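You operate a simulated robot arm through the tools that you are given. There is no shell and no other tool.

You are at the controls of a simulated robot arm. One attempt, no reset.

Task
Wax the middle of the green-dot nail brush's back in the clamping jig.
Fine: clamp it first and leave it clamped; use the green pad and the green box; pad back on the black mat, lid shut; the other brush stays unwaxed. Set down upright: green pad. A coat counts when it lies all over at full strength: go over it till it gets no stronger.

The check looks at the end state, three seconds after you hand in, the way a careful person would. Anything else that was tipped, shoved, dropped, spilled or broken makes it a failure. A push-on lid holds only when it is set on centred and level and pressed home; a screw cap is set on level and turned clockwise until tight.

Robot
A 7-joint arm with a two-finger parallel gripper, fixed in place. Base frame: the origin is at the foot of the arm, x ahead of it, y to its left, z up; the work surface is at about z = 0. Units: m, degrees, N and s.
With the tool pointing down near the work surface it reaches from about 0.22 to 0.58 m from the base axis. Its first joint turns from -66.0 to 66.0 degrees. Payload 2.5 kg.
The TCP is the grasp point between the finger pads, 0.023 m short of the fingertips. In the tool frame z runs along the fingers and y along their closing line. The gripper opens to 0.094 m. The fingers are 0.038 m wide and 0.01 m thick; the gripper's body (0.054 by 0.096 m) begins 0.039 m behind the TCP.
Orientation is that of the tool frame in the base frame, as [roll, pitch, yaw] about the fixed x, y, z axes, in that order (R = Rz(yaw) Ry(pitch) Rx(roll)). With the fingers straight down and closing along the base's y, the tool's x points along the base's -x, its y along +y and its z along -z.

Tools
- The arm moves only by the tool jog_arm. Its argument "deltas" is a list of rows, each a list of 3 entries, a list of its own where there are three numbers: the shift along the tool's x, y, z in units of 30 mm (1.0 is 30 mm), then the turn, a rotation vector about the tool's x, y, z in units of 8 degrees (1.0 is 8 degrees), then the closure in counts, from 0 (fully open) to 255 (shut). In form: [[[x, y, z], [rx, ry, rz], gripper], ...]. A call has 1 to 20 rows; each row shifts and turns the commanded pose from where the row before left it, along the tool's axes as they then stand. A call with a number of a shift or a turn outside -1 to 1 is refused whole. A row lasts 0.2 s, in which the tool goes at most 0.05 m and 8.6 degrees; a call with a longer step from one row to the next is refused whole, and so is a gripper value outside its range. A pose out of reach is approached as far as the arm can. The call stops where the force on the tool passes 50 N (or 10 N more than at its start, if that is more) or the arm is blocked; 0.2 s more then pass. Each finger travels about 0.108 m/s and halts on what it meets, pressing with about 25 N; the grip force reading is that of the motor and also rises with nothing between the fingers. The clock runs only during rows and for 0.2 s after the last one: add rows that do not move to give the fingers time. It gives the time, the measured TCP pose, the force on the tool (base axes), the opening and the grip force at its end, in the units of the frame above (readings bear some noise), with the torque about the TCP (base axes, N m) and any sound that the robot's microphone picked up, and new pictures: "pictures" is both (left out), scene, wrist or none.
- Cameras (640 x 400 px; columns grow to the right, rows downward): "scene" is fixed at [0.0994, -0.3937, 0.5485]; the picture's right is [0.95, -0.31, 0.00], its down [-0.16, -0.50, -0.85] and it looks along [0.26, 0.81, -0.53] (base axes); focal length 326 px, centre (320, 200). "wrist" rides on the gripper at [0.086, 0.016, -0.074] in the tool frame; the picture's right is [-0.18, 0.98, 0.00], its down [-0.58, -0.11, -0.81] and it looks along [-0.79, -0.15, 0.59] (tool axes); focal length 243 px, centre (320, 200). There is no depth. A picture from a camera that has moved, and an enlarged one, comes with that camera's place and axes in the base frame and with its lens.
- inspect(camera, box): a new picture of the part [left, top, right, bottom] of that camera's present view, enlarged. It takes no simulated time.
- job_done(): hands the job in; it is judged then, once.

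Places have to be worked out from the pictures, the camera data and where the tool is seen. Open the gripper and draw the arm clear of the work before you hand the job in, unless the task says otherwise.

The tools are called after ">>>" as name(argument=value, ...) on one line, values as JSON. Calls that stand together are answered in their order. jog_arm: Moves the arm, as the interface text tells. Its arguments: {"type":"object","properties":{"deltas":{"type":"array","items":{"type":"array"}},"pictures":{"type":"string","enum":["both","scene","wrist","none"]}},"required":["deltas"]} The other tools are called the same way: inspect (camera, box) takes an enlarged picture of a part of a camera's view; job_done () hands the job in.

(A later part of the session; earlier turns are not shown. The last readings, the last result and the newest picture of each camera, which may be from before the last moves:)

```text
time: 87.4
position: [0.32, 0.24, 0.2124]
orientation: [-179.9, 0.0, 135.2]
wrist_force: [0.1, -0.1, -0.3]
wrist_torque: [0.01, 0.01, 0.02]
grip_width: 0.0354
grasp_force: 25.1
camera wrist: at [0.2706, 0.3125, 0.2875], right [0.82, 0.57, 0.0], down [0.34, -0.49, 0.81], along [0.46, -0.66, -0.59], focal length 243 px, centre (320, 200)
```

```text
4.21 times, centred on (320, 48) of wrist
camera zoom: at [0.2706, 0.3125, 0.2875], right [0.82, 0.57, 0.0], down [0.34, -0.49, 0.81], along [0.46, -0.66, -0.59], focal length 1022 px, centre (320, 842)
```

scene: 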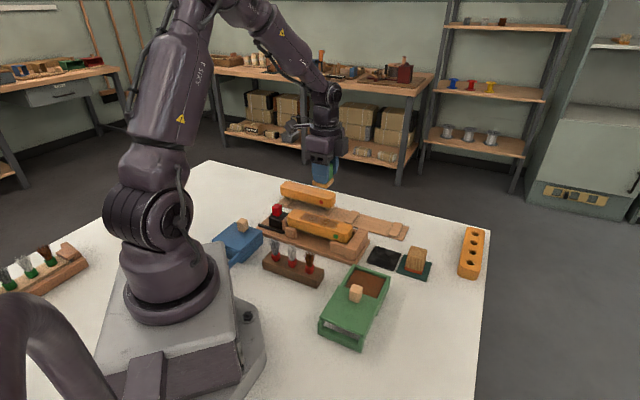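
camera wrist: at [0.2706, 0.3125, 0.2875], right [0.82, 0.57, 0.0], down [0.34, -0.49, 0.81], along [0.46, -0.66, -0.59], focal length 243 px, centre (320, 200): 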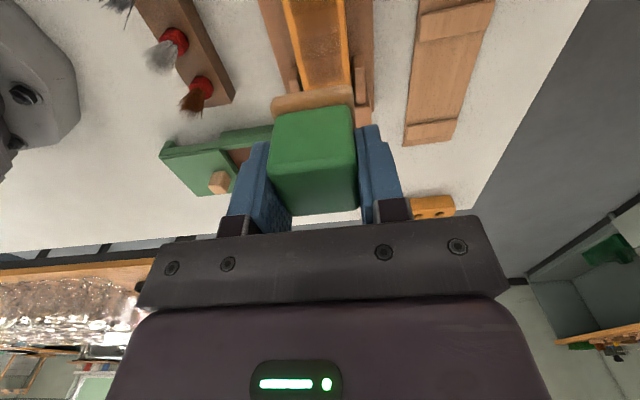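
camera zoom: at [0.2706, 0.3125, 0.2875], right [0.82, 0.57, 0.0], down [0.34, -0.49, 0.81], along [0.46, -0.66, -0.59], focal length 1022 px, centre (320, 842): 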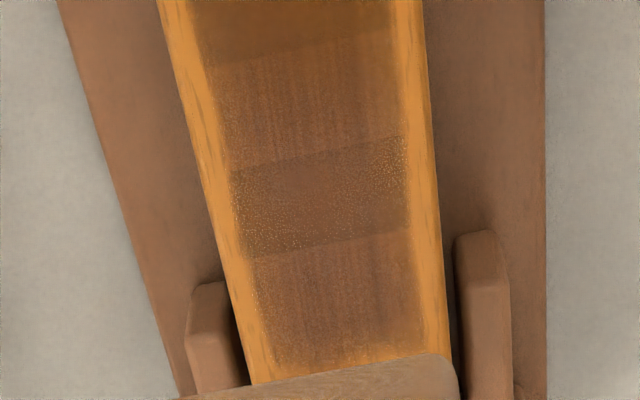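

The coat now covers a clearly bounded patch about 103 mm long (the central 60 % of the back), inset about 4–5 mm at the edges. I'll check the felt's remaining wax before going on.

>>> inspect(camera="scene", box=[300, 150, 350, 195])

>>> inspect(camera="wrist", box=[260, 70, 370, 130])

```text
8.89 times, centred on (325, 172) of scene
camera zoom: at [0.0994, -0.3937, 0.5485], right [0.95, -0.31, 0.0], down [-0.16, -0.5, -0.85], along [0.26, 0.81, -0.53], focal length 2894 px, centre (276, 444)
```

zoom: 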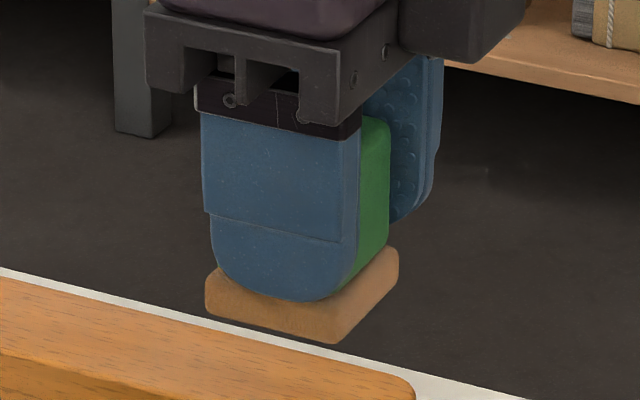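

```text
5.82 times, centred on (315, 100) of wrist
camera zoom: at [0.2706, 0.3125, 0.2875], right [0.82, 0.57, 0.0], down [0.34, -0.49, 0.81], along [0.46, -0.66, -0.59], focal length 1412 px, centre (349, 782)
```

zoom: 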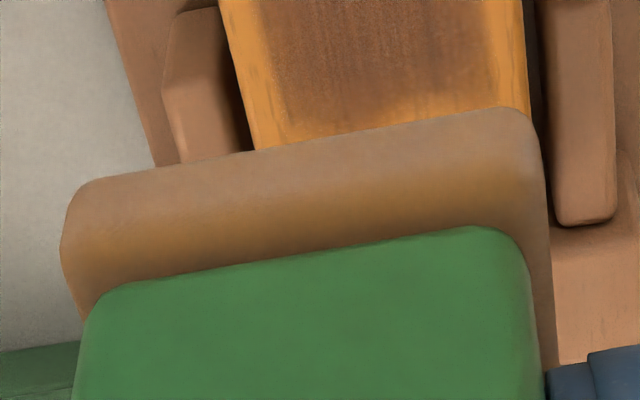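

The felt is still loaded. I'll return to contact, now centred on the brush, and make longer strokes (±32 mm) so the end parts of the patch get as much as the centre.

>>> jog_arm(deltas=[[[0.52, 0, 0.5], [0, 0, 0], 255], [[0, 0, 0.8], [0, 0, 0], 255], [[0, 0, 0.8], [0, 0, 0], 255], [[0, 0, 0.8], [0, 0, 0], 255], [[0, 0, 0.4], [0, 0, 0], 255], [[0, 0, 0.3], [0, 0, 0], 255], [[0, 0, 0.08], [0, 0, 0], 255], [[0, 0, 0.02], [0, 0, 0], 255], [[0, 0, 0], [0, 0, 0], 255]], pictures="none")

```text
time: 89.4
position: [0.309, 0.2516, 0.1025]
orientation: [-179.9, 0.0, 135.2]
wrist_force: [-0.6, 0.0, 5.4]
wrist_torque: [-0.06, 0.06, -0.01]
grip_width: 0.0353
grasp_force: 25.0
```

>>> jog_arm(deltas=[[[-0.267, 0, 0.01], [0, 0, 0], 255], [[-0.267, 0, 0], [0, 0, 0], 255], [[-0.267, 0, 0], [0, 0, 0], 255], [[-0.267, 0, 0], [0, 0, 0], 255], [[0, 0.07, 0], [0, 0, 0], 255], [[0, -0.07, 0], [0, 0, 0], 255], [[0.267, 0, 0], [0, 0, 0], 255], [[0.267, 0, 0], [0, 0, 0], 255], [[0.267, 0, 0], [0, 0, 0], 255], [[0.267, 0, 0], [0, 0, 0], 255], [[0.267, 0, 0], [0, 0, 0], 255], [[0.267, 0, 0], [0, 0, 0], 255], [[0.267, 0, 0], [0, 0, 0], 255], [[0.267, 0, 0], [0, 0, 0], 255], [[0, -0.07, 0], [0, 0, 0], 255], [[0, 0.07, 0], [0, 0, 0], 255], [[-0.267, 0, 0], [0, 0, 0], 255], [[-0.267, 0, 0], [0, 0, 0], 255], [[-0.267, 0, 0], [0, 0, 0], 255], [[-0.267, 0, 0], [0, 0, 0], 255]], pictures="scene")

>>> inspect(camera="scene", box=[260, 180, 380, 260])

```text
time: 93.6
position: [0.3084, 0.2525, 0.1019]
orientation: [-180.0, 0.0, 135.2]
wrist_force: [-8.5, 6.5, 27.6]
wrist_torque: [0.29, 0.37, 0.01]
grip_width: 0.0352
grasp_force: 25.1
```

scene: 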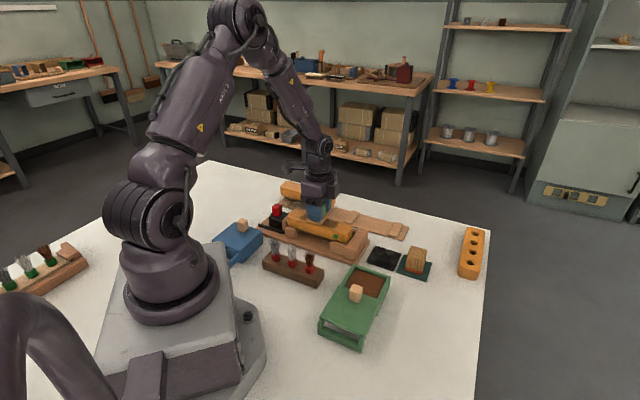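

```text
5.00 times, centred on (320, 220) of scene
camera zoom: at [0.0994, -0.3938, 0.5484], right [0.95, -0.31, 0.0], down [-0.16, -0.5, -0.85], along [0.27, 0.81, -0.53], focal length 1628 px, centre (320, 100)
```

zoom: 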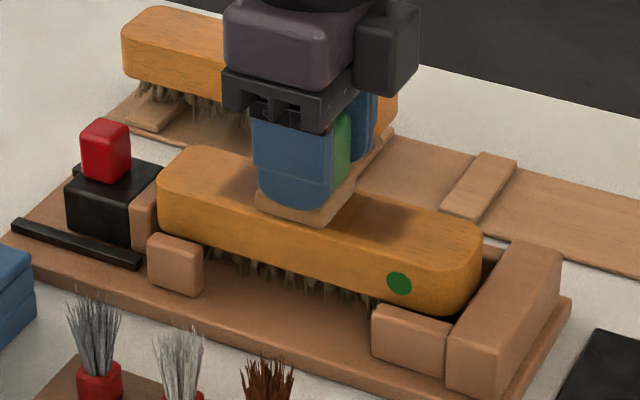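

Force is now 28 N, more than I want; I'll ease off and make another long pass.

>>> jog_arm(deltas=[[[-0.267, 0, -0.025], [0, 0, 0], 255], [[-0.267, 0, 0], [0, 0, 0], 255], [[-0.267, 0, 0], [0, 0, 0], 255], [[-0.267, 0, 0], [0, 0, 0], 255], [[0, 0.07, 0], [0, 0, 0], 255], [[0, -0.07, 0], [0, 0, 0], 255], [[0.267, 0, 0], [0, 0, 0], 255], [[0.267, 0, 0], [0, 0, 0], 255], [[0.267, 0, 0], [0, 0, 0], 255], [[0.267, 0, 0], [0, 0, 0], 255], [[0.267, 0, 0], [0, 0, 0], 255], [[0.267, 0, 0], [0, 0, 0], 255], [[0.267, 0, 0], [0, 0, 0], 255], [[0.267, 0, 0], [0, 0, 0], 255], [[0, -0.07, 0], [0, 0, 0], 255], [[0, 0.07, 0], [0, 0, 0], 255], [[-0.267, 0, 0], [0, 0, 0], 255], [[-0.267, 0, 0], [0, 0, 0], 255], [[-0.267, 0, 0], [0, 0, 0], 255], [[-0.267, 0, 0], [0, 0, 0], 255]], pictures="none")

>>> jog_arm(deltas=[[[0, 0, -0.5], [0, 0, 0], 255], [[0, 0, -0.8], [0, 0, 0], 255], [[0, 0, -0.8], [0, 0, 0], 255], [[0, 0, -0.8], [0, 0, 0], 255], [[-0.52, 0, -0.8], [0, 0, 0], 255], [[0, 0, 0], [0, 0, 0], 255]], pictures="both")

>>> inspect(camera="scene", box=[285, 200, 355, 245])

>>> inspect(camera="wrist", box=[250, 0, 390, 95])

```text
time: 97.8
position: [0.3083, 0.2527, 0.1026]
orientation: [180.0, -0.1, 135.3]
wrist_force: [-1.9, 1.6, 5.8]
wrist_torque: [0.01, 0.03, 0.01]
grip_width: 0.0354
grasp_force: 24.7
```

```text
time: 99.2
position: [0.3204, 0.2395, 0.2128]
orientation: [179.9, 0.0, 135.2]
wrist_force: [0.1, 0.2, -0.3]
wrist_torque: [0.01, -0.01, 0.0]
grip_width: 0.0355
grasp_force: 25.1
camera wrist: at [0.2709, 0.3117, 0.2882], right [0.82, 0.57, 0.0], down [0.34, -0.49, 0.81], along [0.46, -0.66, -0.59], focal length 243 px, centre (320, 200)
```

scene: 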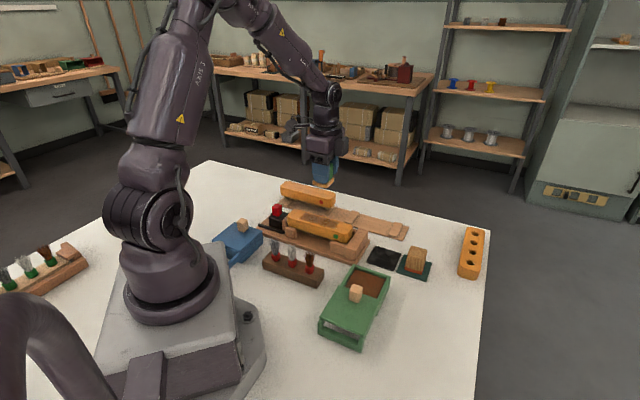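
wrist: 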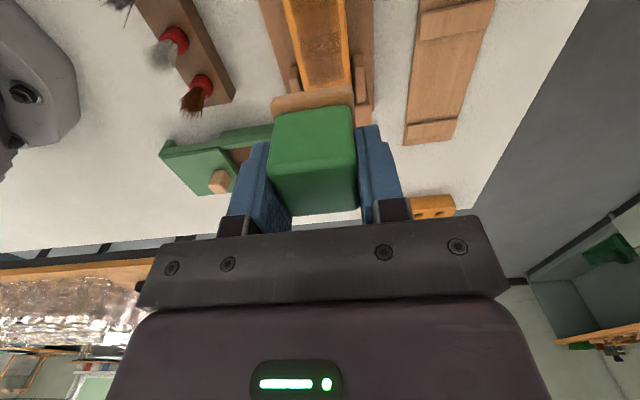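

```text
8.89 times, centred on (320, 222) of scene
camera zoom: at [0.0994, -0.3937, 0.5485], right [0.95, -0.31, 0.0], down [-0.16, -0.5, -0.85], along [0.26, 0.81, -0.53], focal length 2894 px, centre (320, 0)
```

zoom: 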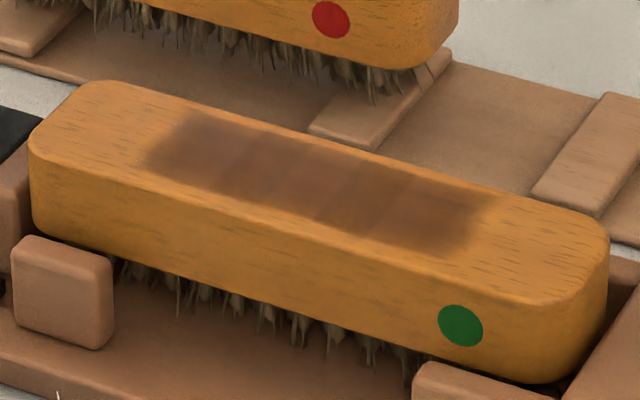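

```text
4.21 times, centred on (320, 48) of wrist
camera zoom: at [0.2709, 0.3117, 0.2882], right [0.82, 0.57, 0.0], down [0.34, -0.49, 0.81], along [0.46, -0.66, -0.59], focal length 1022 px, centre (320, 842)
```

zoom: 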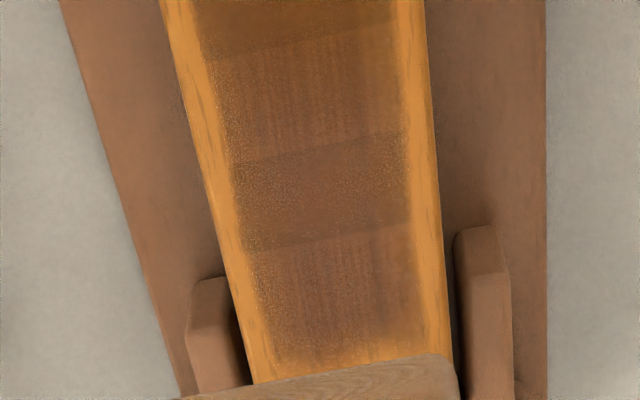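

The patch boundaries stay fixed and the bands are evening out, so this is the target zone. To judge whether it is at full strength I'll reload the pad with wax and go over it again.

>>> jog_arm(deltas=[[[-0.575, -0.439, 0], [0, 0, 0], 255], [[-0.575, -0.439, 0], [0, 0, 0], 255], [[-0.575, -0.439, 0], [0, 0, 0], 255], [[-0.575, -0.439, 0], [0, 0, 0], 255], [[-0.575, -0.439, 0], [0, 0, 0], 255], [[-0.575, -0.439, 0], [0, 0, 0], 255], [[-0.575, -0.439, 0], [0, 0, 0], 255], [[-0.575, -0.439, 0], [0, 0, 0], 255], [[-0.575, -0.439, 0], [0, 0, 0], 255], [[0, 0, 0.5], [0, 0, 0], 255], [[0, 0, 0.8], [0, 0, 0], 255], [[0, 0, 0.8], [0, 0, 0], 255], [[0, 0, 0.8], [0, 0, 0], 255], [[0, 0, 0.8], [0, 0, 0], 255], [[0, 0, 0], [0, 0, 0], 255]], pictures="both")

>>> inspect(camera="wrist", box=[200, 0, 440, 220])

```text
time: 102.4
position: [0.3463, 0.0459, 0.1032]
orientation: [-180.0, 0.0, 135.2]
wrist_force: [0.4, 0.2, 0.3]
wrist_torque: [0.02, -0.04, 0.01]
grip_width: 0.0355
grasp_force: 24.7
camera wrist: at [0.2961, 0.1184, 0.1771], right [0.82, 0.57, 0.0], down [0.34, -0.49, 0.81], along [0.46, -0.66, -0.59], focal length 243 px, centre (320, 200)
```

scene: 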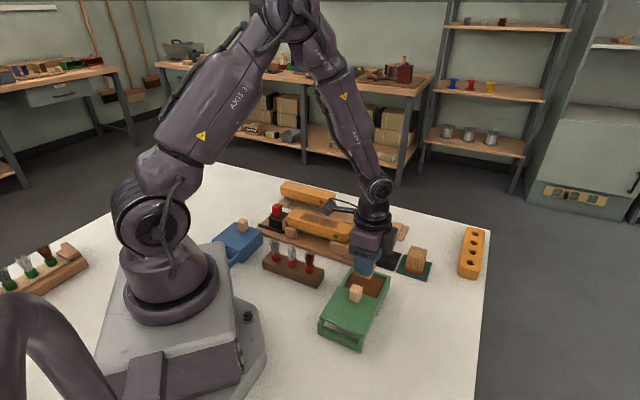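
wrist: 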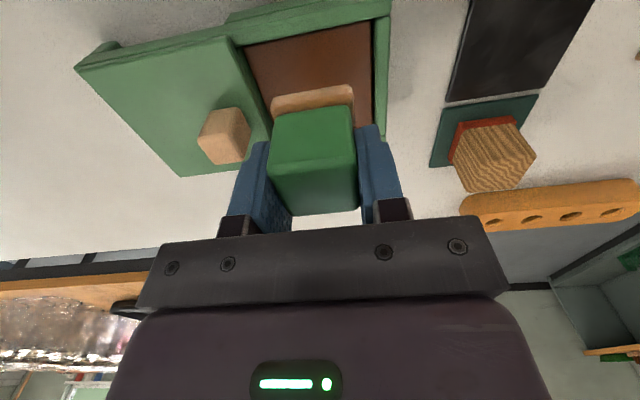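

```text
1.82 times, centred on (320, 110) of wrist
camera zoom: at [0.2961, 0.1184, 0.1771], right [0.82, 0.57, 0.0], down [0.34, -0.49, 0.81], along [0.46, -0.66, -0.59], focal length 441 px, centre (320, 364)
```

zoom: 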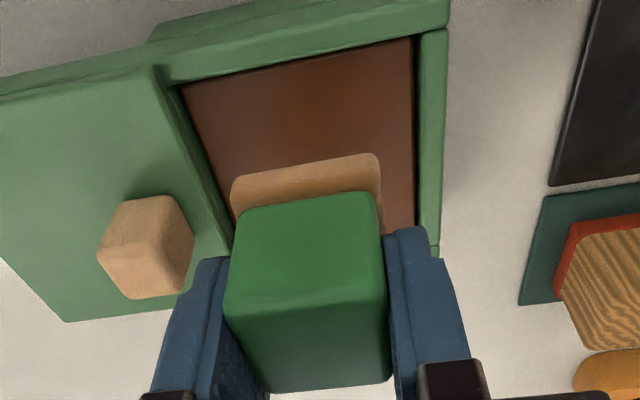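

The pad is centred over the wax again. Lowering to contact for a reload.

>>> jog_arm(deltas=[[[0, 0, 0.5], [0, 0, 0], 255], [[0, 0, 0.4], [0, 0, 0], 255], [[0, 0, 0.13], [0, 0, 0], 255], [[0, 0, 0], [0, 0, 0], 255]], pictures="none")

>>> jog_arm(deltas=[[[0, 0, 0.04], [0, 0, 0], 255], [[0, 0, 0.03], [0, 0, 0], 255], [[0, 0, 0], [0, 0, 0], 255]], pictures="none")

```text
time: 103.4
position: [0.3448, 0.0463, 0.0714]
orientation: [-180.0, 0.0, 135.3]
wrist_force: [0.3, 0.5, -0.8]
wrist_torque: [0.0, 0.0, -0.02]
grip_width: 0.0355
grasp_force: 24.6
```

```text
time: 104.2
position: [0.3458, 0.0473, 0.0694]
orientation: [-180.0, 0.0, 135.3]
wrist_force: [0.6, 0.8, -1.3]
wrist_torque: [-0.01, 0.0, 0.01]
grip_width: 0.0352
grasp_force: 24.8
```

>>> jog_arm(deltas=[[[0, 0, 0.035], [0, 0, 0], 255], [[0, 0, 0], [0, 0, 0], 255]], pictures="none")

>>> jog_arm(deltas=[[[0, 0, 0.025], [0, 0, 0], 255], [[0, 0, 0], [0, 0, 0], 255]], pictures="none")

```text
time: 104.8
position: [0.3452, 0.0476, 0.0681]
orientation: [180.0, 0.0, 135.1]
wrist_force: [-0.3, 0.1, -0.8]
wrist_torque: [0.0, 0.03, -0.06]
grip_width: 0.0354
grasp_force: 25.3
```

```text
time: 105.4
position: [0.3459, 0.047, 0.0681]
orientation: [180.0, 0.0, 135.2]
wrist_force: [0.2, 0.1, -0.1]
wrist_torque: [-0.02, 0.01, 0.02]
grip_width: 0.0354
grasp_force: 25.2
```

>>> jog_arm(deltas=[[[0, 0, 0.025], [0, 0, 0], 255], [[0, 0, 0], [0, 0, 0], 255]], pictures="none")

>>> jog_arm(deltas=[[[0, 0, 0.025], [0, 0, 0], 255], [[0, 0, 0], [0, 0, 0], 255]], pictures="none")

```text
time: 106.0
position: [0.3454, 0.0472, 0.0676]
orientation: [180.0, 0.0, 135.3]
wrist_force: [-3.6, -0.5, 14.0]
wrist_torque: [0.0, 0.14, 0.03]
grip_width: 0.0347
grasp_force: 24.6
```

```text
time: 106.6
position: [0.3457, 0.0471, 0.0668]
orientation: [180.0, 0.0, 135.2]
wrist_force: [-10.1, -0.4, 37.7]
wrist_torque: [0.1, 0.37, 0.04]
grip_width: 0.0352
grasp_force: 23.9
```

Firm contact (38 N). I'll ease off, rub briefly while keeping contact, and lift.

>>> jog_arm(deltas=[[[0, 0, -0.025], [0, 0, 0], 255], [[0.15, 0, 0], [0, 0, 0], 255], [[-0.15, 0.1, 0], [0, 0, 0], 255], [[-0.15, -0.1, 0], [0, 0, 0], 255], [[0.15, -0.1, 0], [0, 0, 0], 255], [[0, 0.1, 0], [0, 0, 0], 255], [[0, 0, 0], [0, 0, 0], 255]], pictures="none")

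>>> jog_arm(deltas=[[[0, 0, -0.5], [0, 0, 0], 255], [[0, 0, -0.8], [0, 0, 0], 255], [[0, 0, -0.8], [0, 0, 0], 255], [[0, 0, -0.8], [0, 0, 0], 255], [[0, 0, -0.8], [0, 0, 0], 255], [[0, 0, 0], [0, 0, 0], 255]], pictures="both")

>>> inspect(camera="wrist", box=[200, 0, 440, 220])

```text
time: 108.2
position: [0.3463, 0.0467, 0.0668]
orientation: [179.9, -0.1, 135.1]
wrist_force: [-0.3, 0.3, -0.2]
wrist_torque: [-0.01, 0.01, 0.0]
grip_width: 0.0352
grasp_force: 25.4
```

```text
time: 109.6
position: [0.3459, 0.0468, 0.178]
orientation: [180.0, 0.1, 135.2]
wrist_force: [-0.2, -0.4, -0.4]
wrist_torque: [0.0, -0.01, -0.02]
grip_width: 0.0353
grasp_force: 25.1
camera wrist: at [0.2965, 0.1191, 0.2524], right [0.82, 0.57, 0.0], down [0.34, -0.49, 0.81], along [0.46, -0.66, -0.59], focal length 243 px, centre (320, 200)
```

scene: 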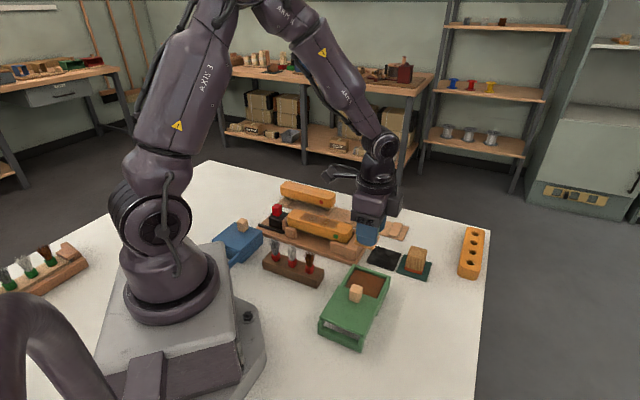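
wrist: 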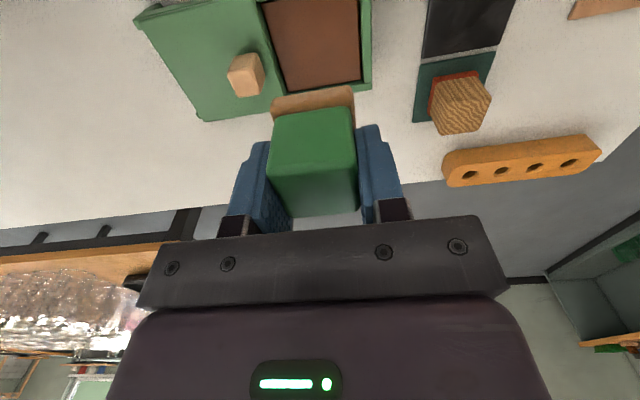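

```text
1.82 times, centred on (320, 110) of wrist
camera zoom: at [0.2965, 0.1191, 0.2524], right [0.82, 0.57, 0.0], down [0.34, -0.49, 0.81], along [0.46, -0.66, -0.59], focal length 441 px, centre (320, 364)
```

zoom: 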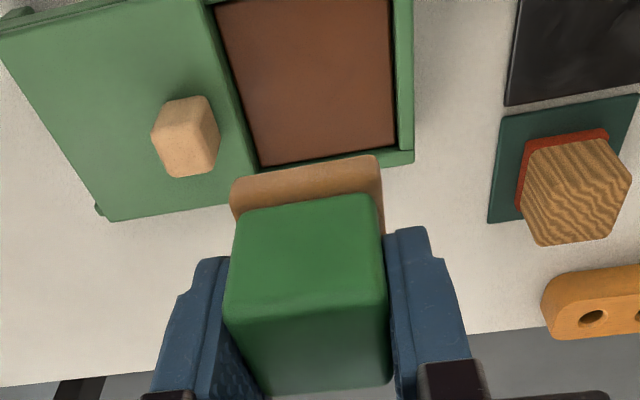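

The pad is reloaded. Carrying it back over the brush and down to just above the back.

>>> jog_arm(deltas=[[[0.632, 0.443, 0], [0, 0, 0], 255], [[0.632, 0.443, 0], [0, 0, 0], 255], [[0.632, 0.443, 0], [0, 0, 0], 255], [[0.632, 0.443, 0], [0, 0, 0], 255], [[0.632, 0.443, 0], [0, 0, 0], 255], [[0.632, 0.443, 0], [0, 0, 0], 255], [[0.632, 0.443, 0], [0, 0, 0], 255], [[0.632, 0.443, 0], [0, 0, 0], 255], [[0.632, 0.443, 0], [0, 0, 0], 255], [[0, 0, 0], [0, 0, 0], 255], [[0, 0, 0.5], [0, 0, 0], 255], [[0, 0, 0.7], [0, 0, 0], 255], [[0, 0, 0.7], [0, 0, 0], 255], [[0, 0, 0.4], [0, 0, 0], 255], [[0, 0, 0], [0, 0, 0], 255]], pictures="scene")

>>> inspect(camera="scene", box=[275, 190, 365, 250])

```text
time: 112.8
position: [0.3091, 0.2523, 0.109]
orientation: [180.0, 0.0, 135.2]
wrist_force: [-0.7, 0.6, 0.2]
wrist_torque: [0.02, -0.02, 0.03]
grip_width: 0.0353
grasp_force: 24.4
```

scene: 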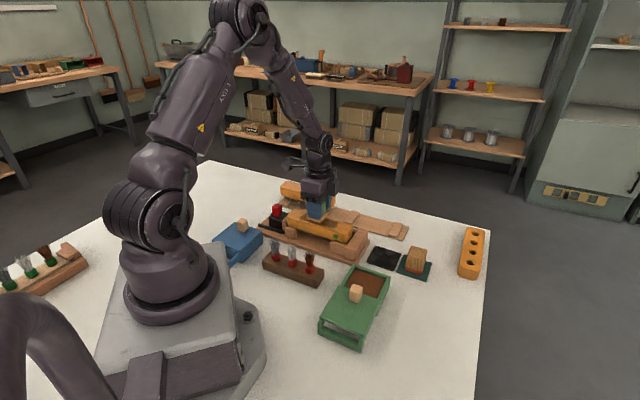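

```text
6.67 times, centred on (320, 220) of scene
camera zoom: at [0.0994, -0.3937, 0.5485], right [0.95, -0.31, 0.0], down [-0.16, -0.5, -0.85], along [0.26, 0.81, -0.53], focal length 2171 px, centre (320, 67)
```

zoom: 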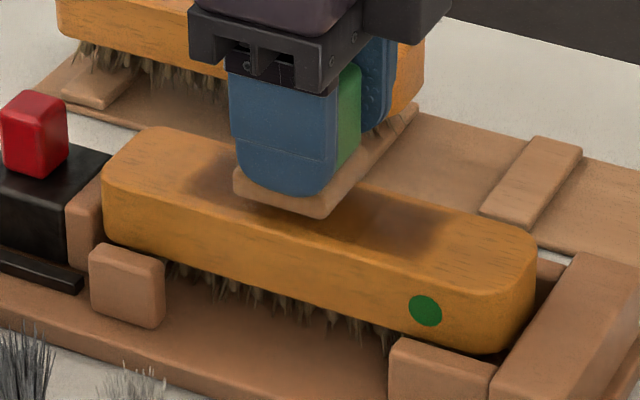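

>>> jog_arm(deltas=[[[0, 0, 0.1], [0, 0, 0], 255], [[0, 0, 0.08], [0, 0, 0], 255], [[0, 0, 0.03], [0, 0, 0], 255], [[0, 0, 0], [0, 0, 0], 255]], pictures="none")

>>> jog_arm(deltas=[[[0, 0, 0.025], [0, 0, 0], 255], [[0, 0, 0], [0, 0, 0], 255]], pictures="none")

>>> jog_arm(deltas=[[[0, 0, 0.02], [0, 0, 0], 255], [[0, 0, 0], [0, 0, 0], 255]], pictures="none")

```text
time: 113.8
position: [0.309, 0.253, 0.1019]
orientation: [-180.0, 0.0, 135.2]
wrist_force: [-0.7, 0.0, -0.4]
wrist_torque: [0.04, 0.01, 0.03]
grip_width: 0.0359
grasp_force: 24.4
```

```text
time: 114.4
position: [0.3085, 0.2525, 0.1016]
orientation: [-179.9, -0.1, 135.3]
wrist_force: [0.7, 0.6, 0.5]
wrist_torque: [0.03, 0.02, 0.01]
grip_width: 0.0354
grasp_force: 25.0
```

```text
time: 115.0
position: [0.3091, 0.2527, 0.1016]
orientation: [-179.9, 0.0, 135.3]
wrist_force: [-1.5, -3.2, 7.0]
wrist_torque: [-0.14, 0.03, -0.03]
grip_width: 0.0353
grasp_force: 25.2
```

Contact at 7 N. A full long pass again, with slightly more pressure.

>>> jog_arm(deltas=[[[-0.267, 0, 0.008], [0, 0, 0], 255], [[-0.267, 0, 0], [0, 0, 0], 255], [[-0.267, 0, 0], [0, 0, 0], 255], [[-0.267, 0, 0], [0, 0, 0], 255], [[0, 0.07, 0], [0, 0, 0], 255], [[0, -0.14, 0], [0, 0, 0], 255], [[0.267, 0.07, 0], [0, 0, 0], 255], [[0.267, 0, 0], [0, 0, 0], 255], [[0.267, 0, 0], [0, 0, 0], 255], [[0.267, 0, 0], [0, 0, 0], 255], [[0.267, 0, 0], [0, 0, 0], 255], [[0.267, 0, 0], [0, 0, 0], 255], [[0.267, 0, 0], [0, 0, 0], 255], [[0.267, 0, 0], [0, 0, 0], 255], [[0, -0.07, 0], [0, 0, 0], 255], [[0, 0.14, 0], [0, 0, 0], 255], [[-0.267, -0.07, 0], [0, 0, 0], 255], [[-0.267, 0, 0], [0, 0, 0], 255], [[-0.267, 0, 0], [0, 0, 0], 255], [[-0.267, 0, 0], [0, 0, 0], 255]], pictures="none")

```text
time: 119.2
position: [0.309, 0.2535, 0.1]
orientation: [180.0, 0.0, 135.2]
wrist_force: [-2.0, 0.8, 3.5]
wrist_torque: [0.03, 0.01, -0.02]
grip_width: 0.0358
grasp_force: 24.9
```

Still in contact (3.5 N). I'll press slightly more and do another pass, then lift to compare the coat.

>>> jog_arm(deltas=[[[-0.267, 0, 0.012], [0, 0, 0], 255], [[-0.267, 0, 0], [0, 0, 0], 255], [[-0.267, 0, 0], [0, 0, 0], 255], [[-0.267, 0, 0.005], [0, 0, 0], 255], [[0, 0.07, 0], [0, 0, 0], 255], [[0, -0.14, 0], [0, 0, 0], 255], [[0.267, 0.07, 0], [0, 0, 0], 255], [[0.267, 0, 0], [0, 0, 0], 255], [[0.267, 0, 0], [0, 0, 0], 255], [[0.267, 0, 0.005], [0, 0, 0], 255], [[0.267, 0, 0], [0, 0, 0], 255], [[0.267, 0, 0], [0, 0, 0], 255], [[0.267, 0, 0], [0, 0, 0], 255], [[0.267, 0, 0.005], [0, 0, 0], 255], [[0, -0.07, 0], [0, 0, 0], 255], [[0, 0.14, 0], [0, 0, 0], 255], [[-0.267, -0.07, 0], [0, 0, 0], 255], [[-0.267, 0, 0], [0, 0, 0], 255], [[-0.267, 0, 0], [0, 0, 0], 255], [[-0.267, 0, 0], [0, 0, 0], 255]], pictures="none")

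>>> jog_arm(deltas=[[[0, 0, -0.5], [0, 0, 0], 255], [[0, 0, -0.8], [0, 0, 0], 255], [[0, 0, -0.8], [0, 0, 0], 255], [[0, 0, -0.8], [0, 0, 0], 255], [[-0.52, 0, -0.8], [0, 0, 0], 255], [[0, 0, 0], [0, 0, 0], 255]], pictures="both")

>>> inspect(camera="scene", box=[285, 200, 355, 245])

>>> inspect(camera="wrist", box=[250, 0, 390, 95])

```text
time: 123.4
position: [0.3072, 0.2531, 0.1006]
orientation: [180.0, 0.0, 135.2]
wrist_force: [-2.9, 3.3, 10.5]
wrist_torque: [0.14, 0.13, -0.02]
grip_width: 0.0356
grasp_force: 25.3
```

```text
time: 124.8
position: [0.3209, 0.2422, 0.2106]
orientation: [-179.9, 0.0, 135.2]
wrist_force: [-1.0, 0.3, -0.8]
wrist_torque: [0.01, 0.01, 0.0]
grip_width: 0.0355
grasp_force: 24.5
camera wrist: at [0.2709, 0.3131, 0.2861], right [0.82, 0.57, 0.0], down [0.34, -0.49, 0.81], along [0.46, -0.66, -0.59], focal length 243 px, centre (320, 200)
```

scene: 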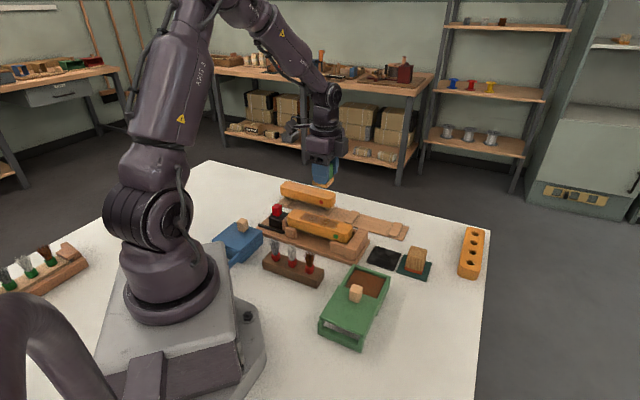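
wrist: 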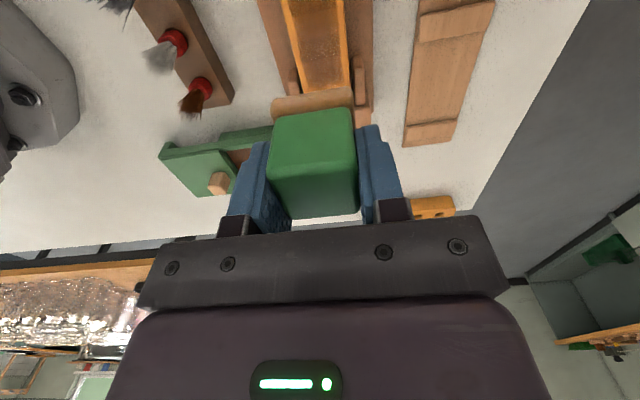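

```text
8.89 times, centred on (320, 222) of scene
camera zoom: at [0.0994, -0.3937, 0.5485], right [0.95, -0.31, 0.0], down [-0.16, -0.5, -0.85], along [0.26, 0.81, -0.53], focal length 2894 px, centre (320, 0)
```

zoom: 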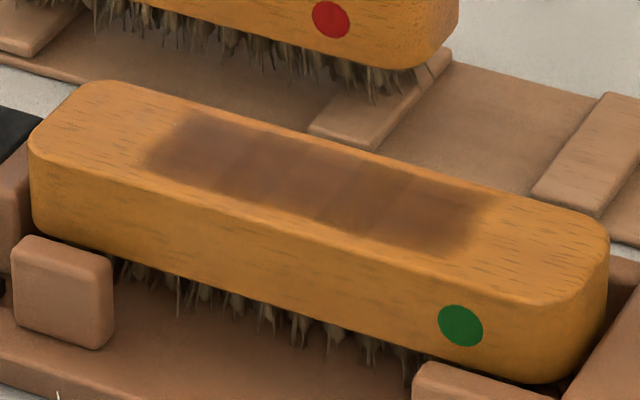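

```text
4.21 times, centred on (320, 48) of wrist
camera zoom: at [0.2709, 0.3131, 0.2861], right [0.82, 0.57, 0.0], down [0.34, -0.49, 0.81], along [0.46, -0.66, -0.59], focal length 1022 px, centre (320, 842)
```

zoom: 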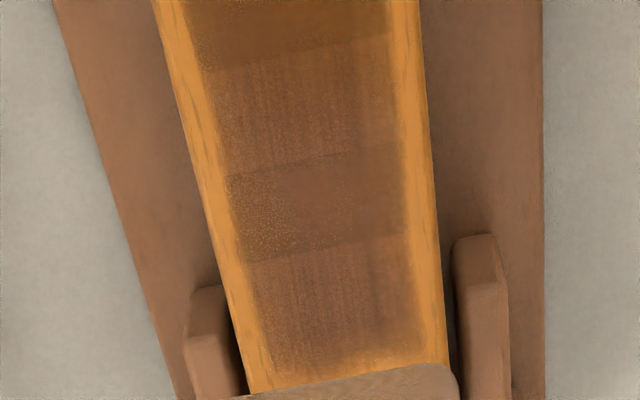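

The coat looks the same as before the reload, i.e. it seems to have stopped getting stronger. To be sure I'll take close-ups of both ends of the patch, go over once more with wider side offsets, and compare.

>>> inspect(camera="scene", box=[298, 208, 322, 224])

>>> inspect(camera="scene", box=[318, 214, 342, 230])

>>> jog_arm(deltas=[[[0.52, 0, 0.5], [0, 0, 0], 255], [[0, 0, 0.8], [0, 0, 0], 255], [[0, 0, 0.8], [0, 0, 0], 255], [[0, 0, 0.8], [0, 0, 0], 255], [[0, 0, 0.4], [0, 0, 0], 255], [[0, 0, 0.3], [0, 0, 0], 255], [[0, 0, 0.08], [0, 0, 0], 255], [[0, 0, 0.02], [0, 0, 0], 255], [[0, 0, 0], [0, 0, 0], 255]], pictures="none")

```text
16.00 times, centred on (310, 216) of scene
camera zoom: at [0.0994, -0.3937, 0.5485], right [0.95, -0.31, 0.0], down [-0.16, -0.5, -0.85], along [0.26, 0.81, -0.53], focal length 5209 px, centre (480, -56)
```

zoom: 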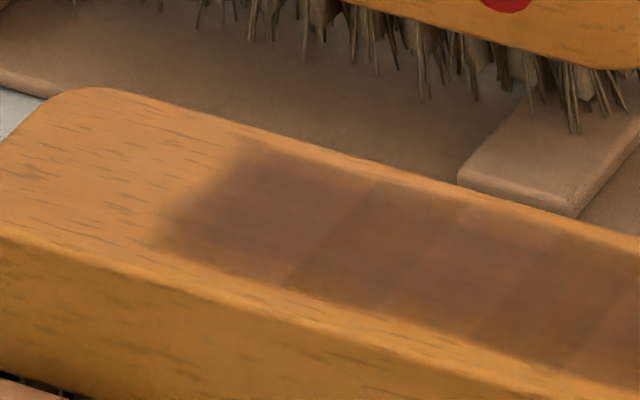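

```text
16.00 times, centred on (330, 222) of scene
camera zoom: at [0.0994, -0.3937, 0.5485], right [0.95, -0.31, 0.0], down [-0.16, -0.5, -0.85], along [0.26, 0.81, -0.53], focal length 5209 px, centre (160, -152)
```

zoom: 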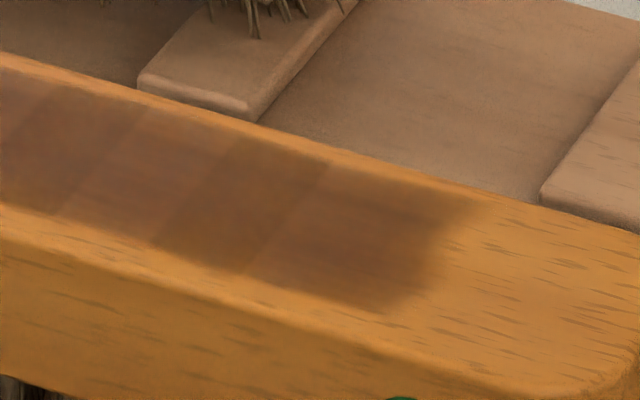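

```text
time: 126.8
position: [0.3076, 0.2531, 0.0989]
orientation: [-180.0, 0.0, 135.2]
wrist_force: [-1.8, -2.4, 8.7]
wrist_torque: [-0.14, 0.08, 0.03]
grip_width: 0.0356
grasp_force: 24.9
```

Close-ups show an even film from end to end (the bands are just tile joints). Now the extra pass with wider side offsets.

>>> jog_arm(deltas=[[[-0.267, 0.15, 0.005], [0, 0, 0], 255], [[-0.267, 0, 0], [0, 0, 0], 255], [[-0.267, 0, 0], [0, 0, 0], 255], [[-0.267, 0, 0], [0, 0, 0], 255], [[0, -0.15, 0], [0, 0, 0], 255], [[0, -0.15, 0], [0, 0, 0], 255], [[0.267, 0, 0.003], [0, 0, 0], 255], [[0.267, 0, 0], [0, 0, 0], 255], [[0.267, 0, 0], [0, 0, 0], 255], [[0.267, 0, 0.003], [0, 0, 0], 255], [[0.267, 0, 0], [0, 0, 0], 255], [[0.267, 0, 0], [0, 0, 0], 255], [[0.267, 0, 0.003], [0, 0, 0], 255], [[0.267, 0, 0], [0, 0, 0], 255], [[0, 0.15, 0], [0, 0, 0], 255], [[0, 0.15, 0], [0, 0, 0], 255], [[-0.267, 0, 0], [0, 0, 0], 255], [[-0.267, 0, 0], [0, 0, 0], 255], [[-0.267, 0, 0], [0, 0, 0], 255], [[-0.267, -0.15, 0], [0, 0, 0], 255]], pictures="none")

>>> jog_arm(deltas=[[[0, 0, -0.5], [0, 0, 0], 255], [[0, 0, -0.8], [0, 0, 0], 255], [[0, 0, -0.8], [0, 0, 0], 255], [[0, 0, -0.8], [0, 0, 0], 255], [[-0.52, 0, -0.8], [0, 0, 0], 255], [[0, 0, 0], [0, 0, 0], 255]], pictures="both")

>>> inspect(camera="scene", box=[298, 208, 322, 224])

>>> inspect(camera="scene", box=[318, 214, 342, 230])

>>> inspect(camera="scene", box=[285, 200, 355, 245])

```text
time: 131.0
position: [0.3094, 0.2523, 0.1]
orientation: [180.0, 0.1, 135.2]
wrist_force: [0.4, 1.0, -1.7]
wrist_torque: [0.0, 0.01, -0.02]
grip_width: 0.0353
grasp_force: 25.2
```

```text
time: 132.4
position: [0.3186, 0.2416, 0.2111]
orientation: [179.9, 0.0, 135.1]
wrist_force: [0.1, -0.1, 0.6]
wrist_torque: [-0.01, 0.05, 0.03]
grip_width: 0.0356
grasp_force: 24.8
camera wrist: at [0.2705, 0.313, 0.2864], right [0.82, 0.57, 0.0], down [0.34, -0.49, 0.81], along [0.46, -0.66, -0.59], focal length 243 px, centre (320, 200)
```

scene: 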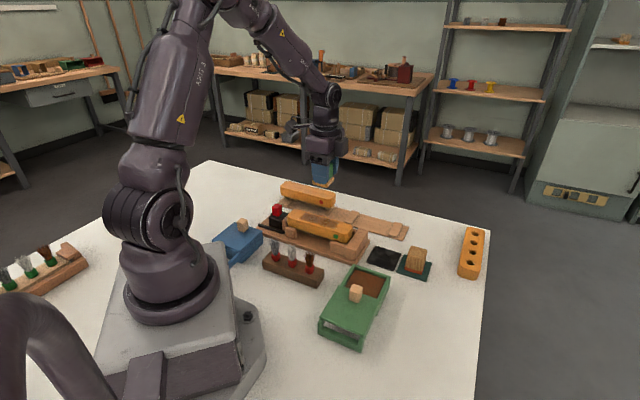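
wrist: 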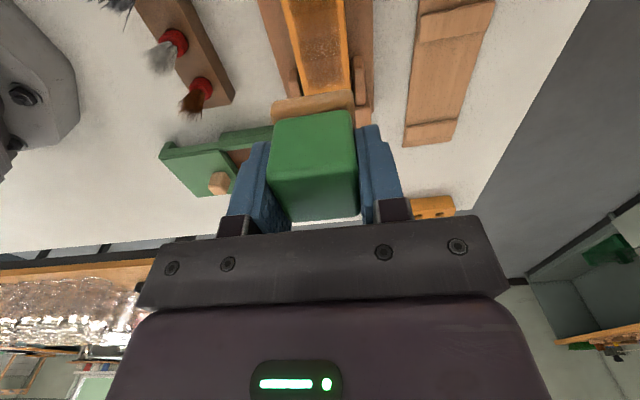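

```text
16.00 times, centred on (310, 216) of scene
camera zoom: at [0.0994, -0.3937, 0.5485], right [0.95, -0.31, 0.0], down [-0.16, -0.5, -0.85], along [0.26, 0.81, -0.53], focal length 5209 px, centre (480, -56)
```

zoom: 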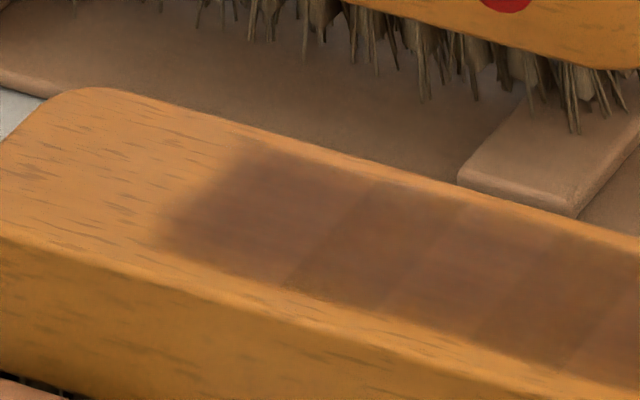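

```text
16.00 times, centred on (330, 222) of scene
camera zoom: at [0.0994, -0.3937, 0.5485], right [0.95, -0.31, 0.0], down [-0.16, -0.5, -0.85], along [0.26, 0.81, -0.53], focal length 5209 px, centre (160, -152)
```

zoom: 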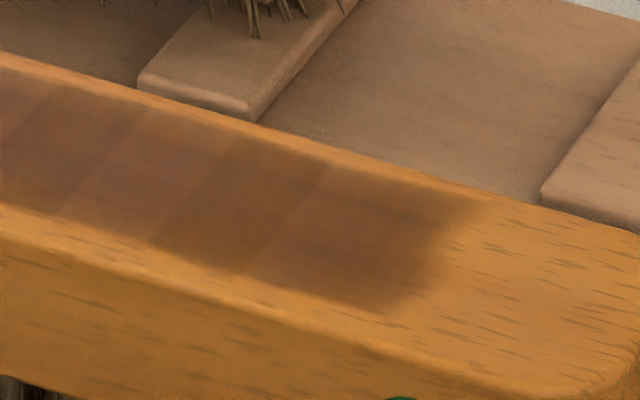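

```text
8.89 times, centred on (320, 222) of scene
camera zoom: at [0.0994, -0.3937, 0.5485], right [0.95, -0.31, 0.0], down [-0.16, -0.5, -0.85], along [0.26, 0.81, -0.53], focal length 2894 px, centre (320, 0)
```

zoom: 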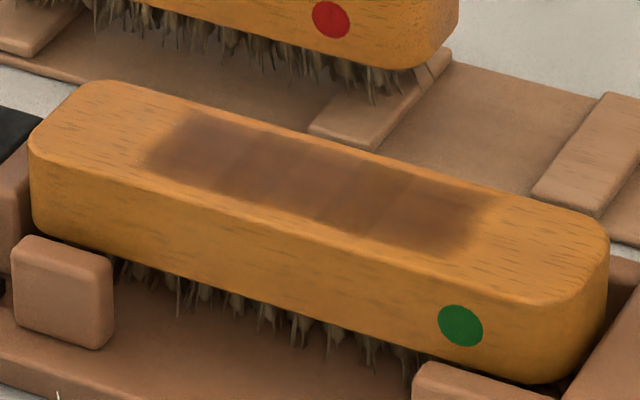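

The two comparisons are identical, so the coat is at full strength all over the patch. Next the pad goes back: carrying it to above the black mat.

>>> jog_arm(deltas=[[[-0.68, 0.036, 0], [0, 0, 0], 255], [[-0.68, 0.036, 0], [0, 0, 0], 255], [[-0.68, 0.036, 0], [0, 0, 0], 255], [[-0.68, 0.036, 0], [0, 0, 0], 255], [[-0.68, 0.036, 0], [0, 0, 0], 255], [[-0.68, 0.036, 0], [0, 0, 0], 255], [[-0.68, 0.036, 0], [0, 0, 0], 255], [[-0.68, 0.036, 0], [0, 0, 0], 255], [[0, 0, 0.6], [0, 0, 0], 255], [[0, 0, 0.8], [0, 0, 0], 255], [[0, 0, 0.8], [0, 0, 0], 255], [[0, 0, 0.8], [0, 0, 0], 255], [[0, 0, 0.7], [0, 0, 0], 255], [[0, 0, 0], [0, 0, 0], 255]], pictures="both")

>>> inspect(camera="wrist", box=[200, 0, 440, 220])

>>> inspect(camera="scene", box=[340, 200, 440, 290])

```text
time: 135.4
position: [0.4428, 0.1328, 0.1004]
orientation: [-179.9, 0.0, 135.2]
wrist_force: [-0.1, -0.3, -1.1]
wrist_torque: [-0.01, 0.03, -0.01]
grip_width: 0.0356
grasp_force: 24.9
camera wrist: at [0.3924, 0.2049, 0.1743], right [0.82, 0.57, 0.0], down [0.34, -0.49, 0.81], along [0.46, -0.66, -0.59], focal length 243 px, centre (320, 200)
```

scene: 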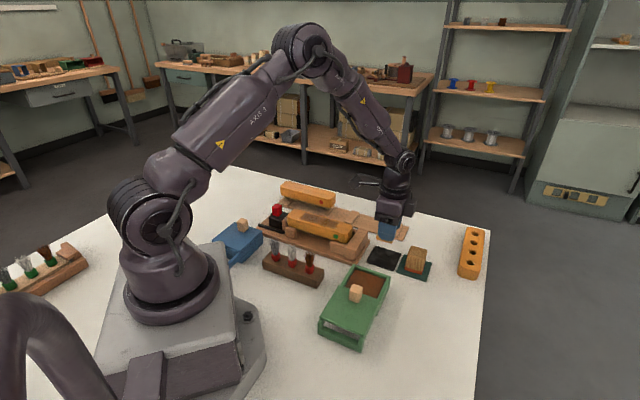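
wrist: 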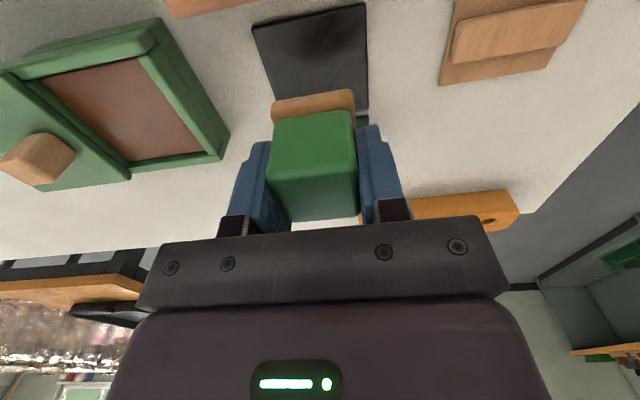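

```text
1.82 times, centred on (320, 110) of wrist
camera zoom: at [0.3924, 0.2049, 0.1743], right [0.82, 0.57, 0.0], down [0.34, -0.49, 0.81], along [0.46, -0.66, -0.59], focal length 441 px, centre (320, 364)
```

zoom: 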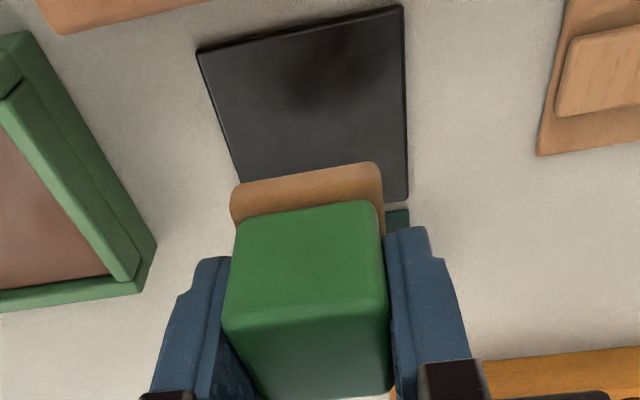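

```text
4.44 times, centred on (390, 245) of scene
camera zoom: at [0.0994, -0.3937, 0.5485], right [0.95, -0.31, 0.0], down [-0.16, -0.5, -0.85], along [0.26, 0.81, -0.53], focal length 1447 px, centre (9, 0)
```

zoom: 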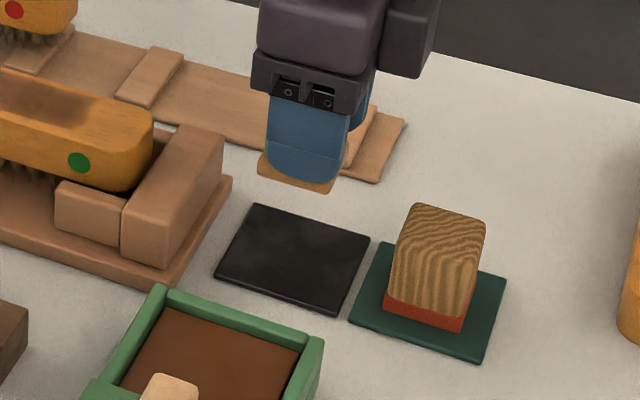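

The mat is centred under the pad within about 1 mm. I'll lower toward it, then creep to contact.

>>> jog_arm(deltas=[[[0.03, -0.02, 0.6], [0, 0, 0], 255], [[0, 0, 0.6], [0, 0, 0], 255], [[0, 0, 0.4], [0, 0, 0], 255], [[0, 0, 0.2], [0, 0, 0], 255], [[0, 0, 0], [0, 0, 0], 255]], pictures="scene")

>>> inspect(camera="scene", box=[350, 215, 430, 285])

```text
time: 136.6
position: [0.4405, 0.1332, 0.0461]
orientation: [180.0, 0.0, 135.2]
wrist_force: [-0.3, -0.6, -0.5]
wrist_torque: [0.02, 0.0, -0.02]
grip_width: 0.0356
grasp_force: 24.9
```

scene: 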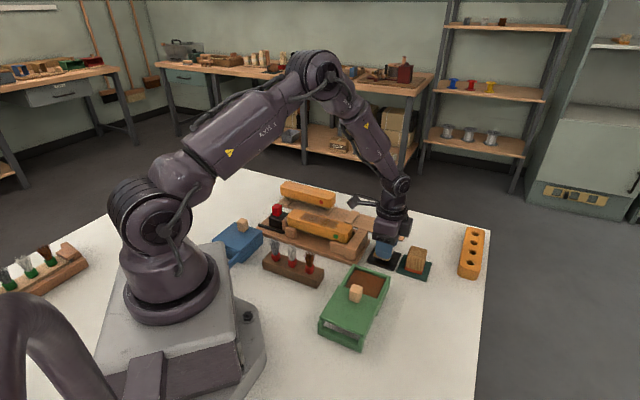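

```text
5.71 times, centred on (390, 250) of scene
camera zoom: at [0.0994, -0.3937, 0.5485], right [0.95, -0.31, 0.0], down [-0.16, -0.5, -0.85], along [0.26, 0.81, -0.53], focal length 1860 px, centre (-80, -86)
```

zoom: 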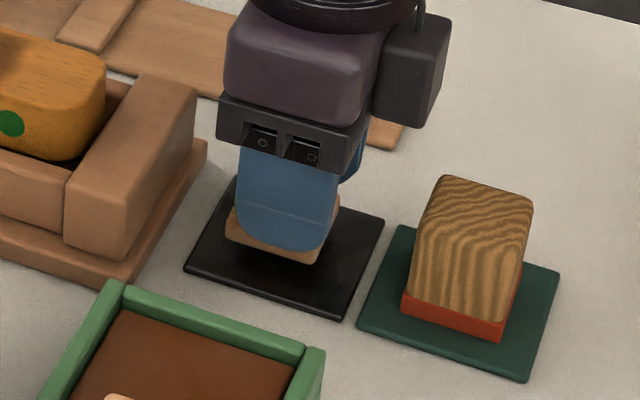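

Still a few millimetres above the mat. Creeping down.

>>> jog_arm(deltas=[[[0, 0, 0.06], [0, 0, 0], 255], [[0, 0, 0.05], [0, 0, 0], 255], [[0, 0, 0], [0, 0, 0], 255]], pictures="none")

>>> jog_arm(deltas=[[[0, 0, 0.04], [0, 0, 0], 255], [[0, 0, 0], [0, 0, 0], 255]], pictures="none")

```text
time: 137.4
position: [0.4404, 0.1338, 0.0422]
orientation: [-180.0, 0.0, 135.2]
wrist_force: [0.1, -1.4, -0.1]
wrist_torque: [0.04, -0.01, 0.01]
grip_width: 0.0359
grasp_force: 25.0
```

```text
time: 138.0
position: [0.4414, 0.133, 0.0418]
orientation: [-179.9, -0.1, 135.2]
wrist_force: [-0.2, 0.0, -0.8]
wrist_torque: [0.01, -0.04, 0.02]
grip_width: 0.0356
grasp_force: 24.9
```

>>> jog_arm(deltas=[[[0, 0, 0.03], [0, 0, 0], 255], [[0, 0, 0], [0, 0, 0], 255]], pictures="none")

>>> jog_arm(deltas=[[[0, 0, 0.025], [0, 0, 0], 255], [[0, 0, 0], [0, 0, 0], 255]], pictures="scene")

>>> inspect(camera="scene", box=[350, 215, 430, 285])

```text
time: 138.6
position: [0.4405, 0.1326, 0.0408]
orientation: [180.0, 0.1, 135.2]
wrist_force: [-0.3, 0.1, -0.8]
wrist_torque: [-0.01, -0.02, 0.0]
grip_width: 0.0356
grasp_force: 25.7
```

```text
time: 139.2
position: [0.4417, 0.1335, 0.0397]
orientation: [180.0, -0.1, 135.2]
wrist_force: [0.1, 0.6, -0.1]
wrist_torque: [-0.01, 0.02, -0.01]
grip_width: 0.0353
grasp_force: 25.3
```

scene: 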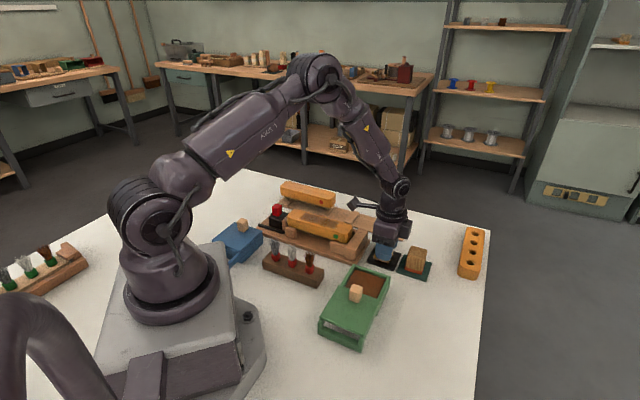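

```text
5.71 times, centred on (390, 250) of scene
camera zoom: at [0.0994, -0.3937, 0.5485], right [0.95, -0.31, 0.0], down [-0.16, -0.5, -0.85], along [0.26, 0.81, -0.53], focal length 1860 px, centre (-80, -86)
```

zoom: 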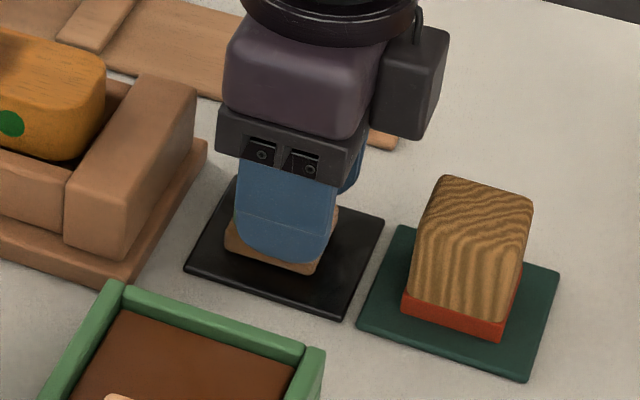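

>>> jog_arm(deltas=[[[0, 0, 0.025], [0, 0, 0], 255], [[0, 0, 0], [0, 0, 0], 255]], pictures="none")

>>> jog_arm(deltas=[[[0, 0, 0.025], [0, 0, 0], 255], [[0, 0, 0], [0, 0, 0], 255]], pictures="none")

```text
time: 139.8
position: [0.44, 0.1344, 0.0391]
orientation: [-180.0, 0.0, 135.1]
wrist_force: [-0.8, -0.8, 3.8]
wrist_torque: [0.07, 0.13, 0.04]
grip_width: 0.0356
grasp_force: 25.0
```

```text
time: 140.4
position: [0.4417, 0.1342, 0.0396]
orientation: [179.9, 0.0, 135.3]
wrist_force: [-4.9, -1.4, 17.8]
wrist_torque: [0.2, 0.34, 0.06]
grip_width: 0.0355
grasp_force: 24.5
```

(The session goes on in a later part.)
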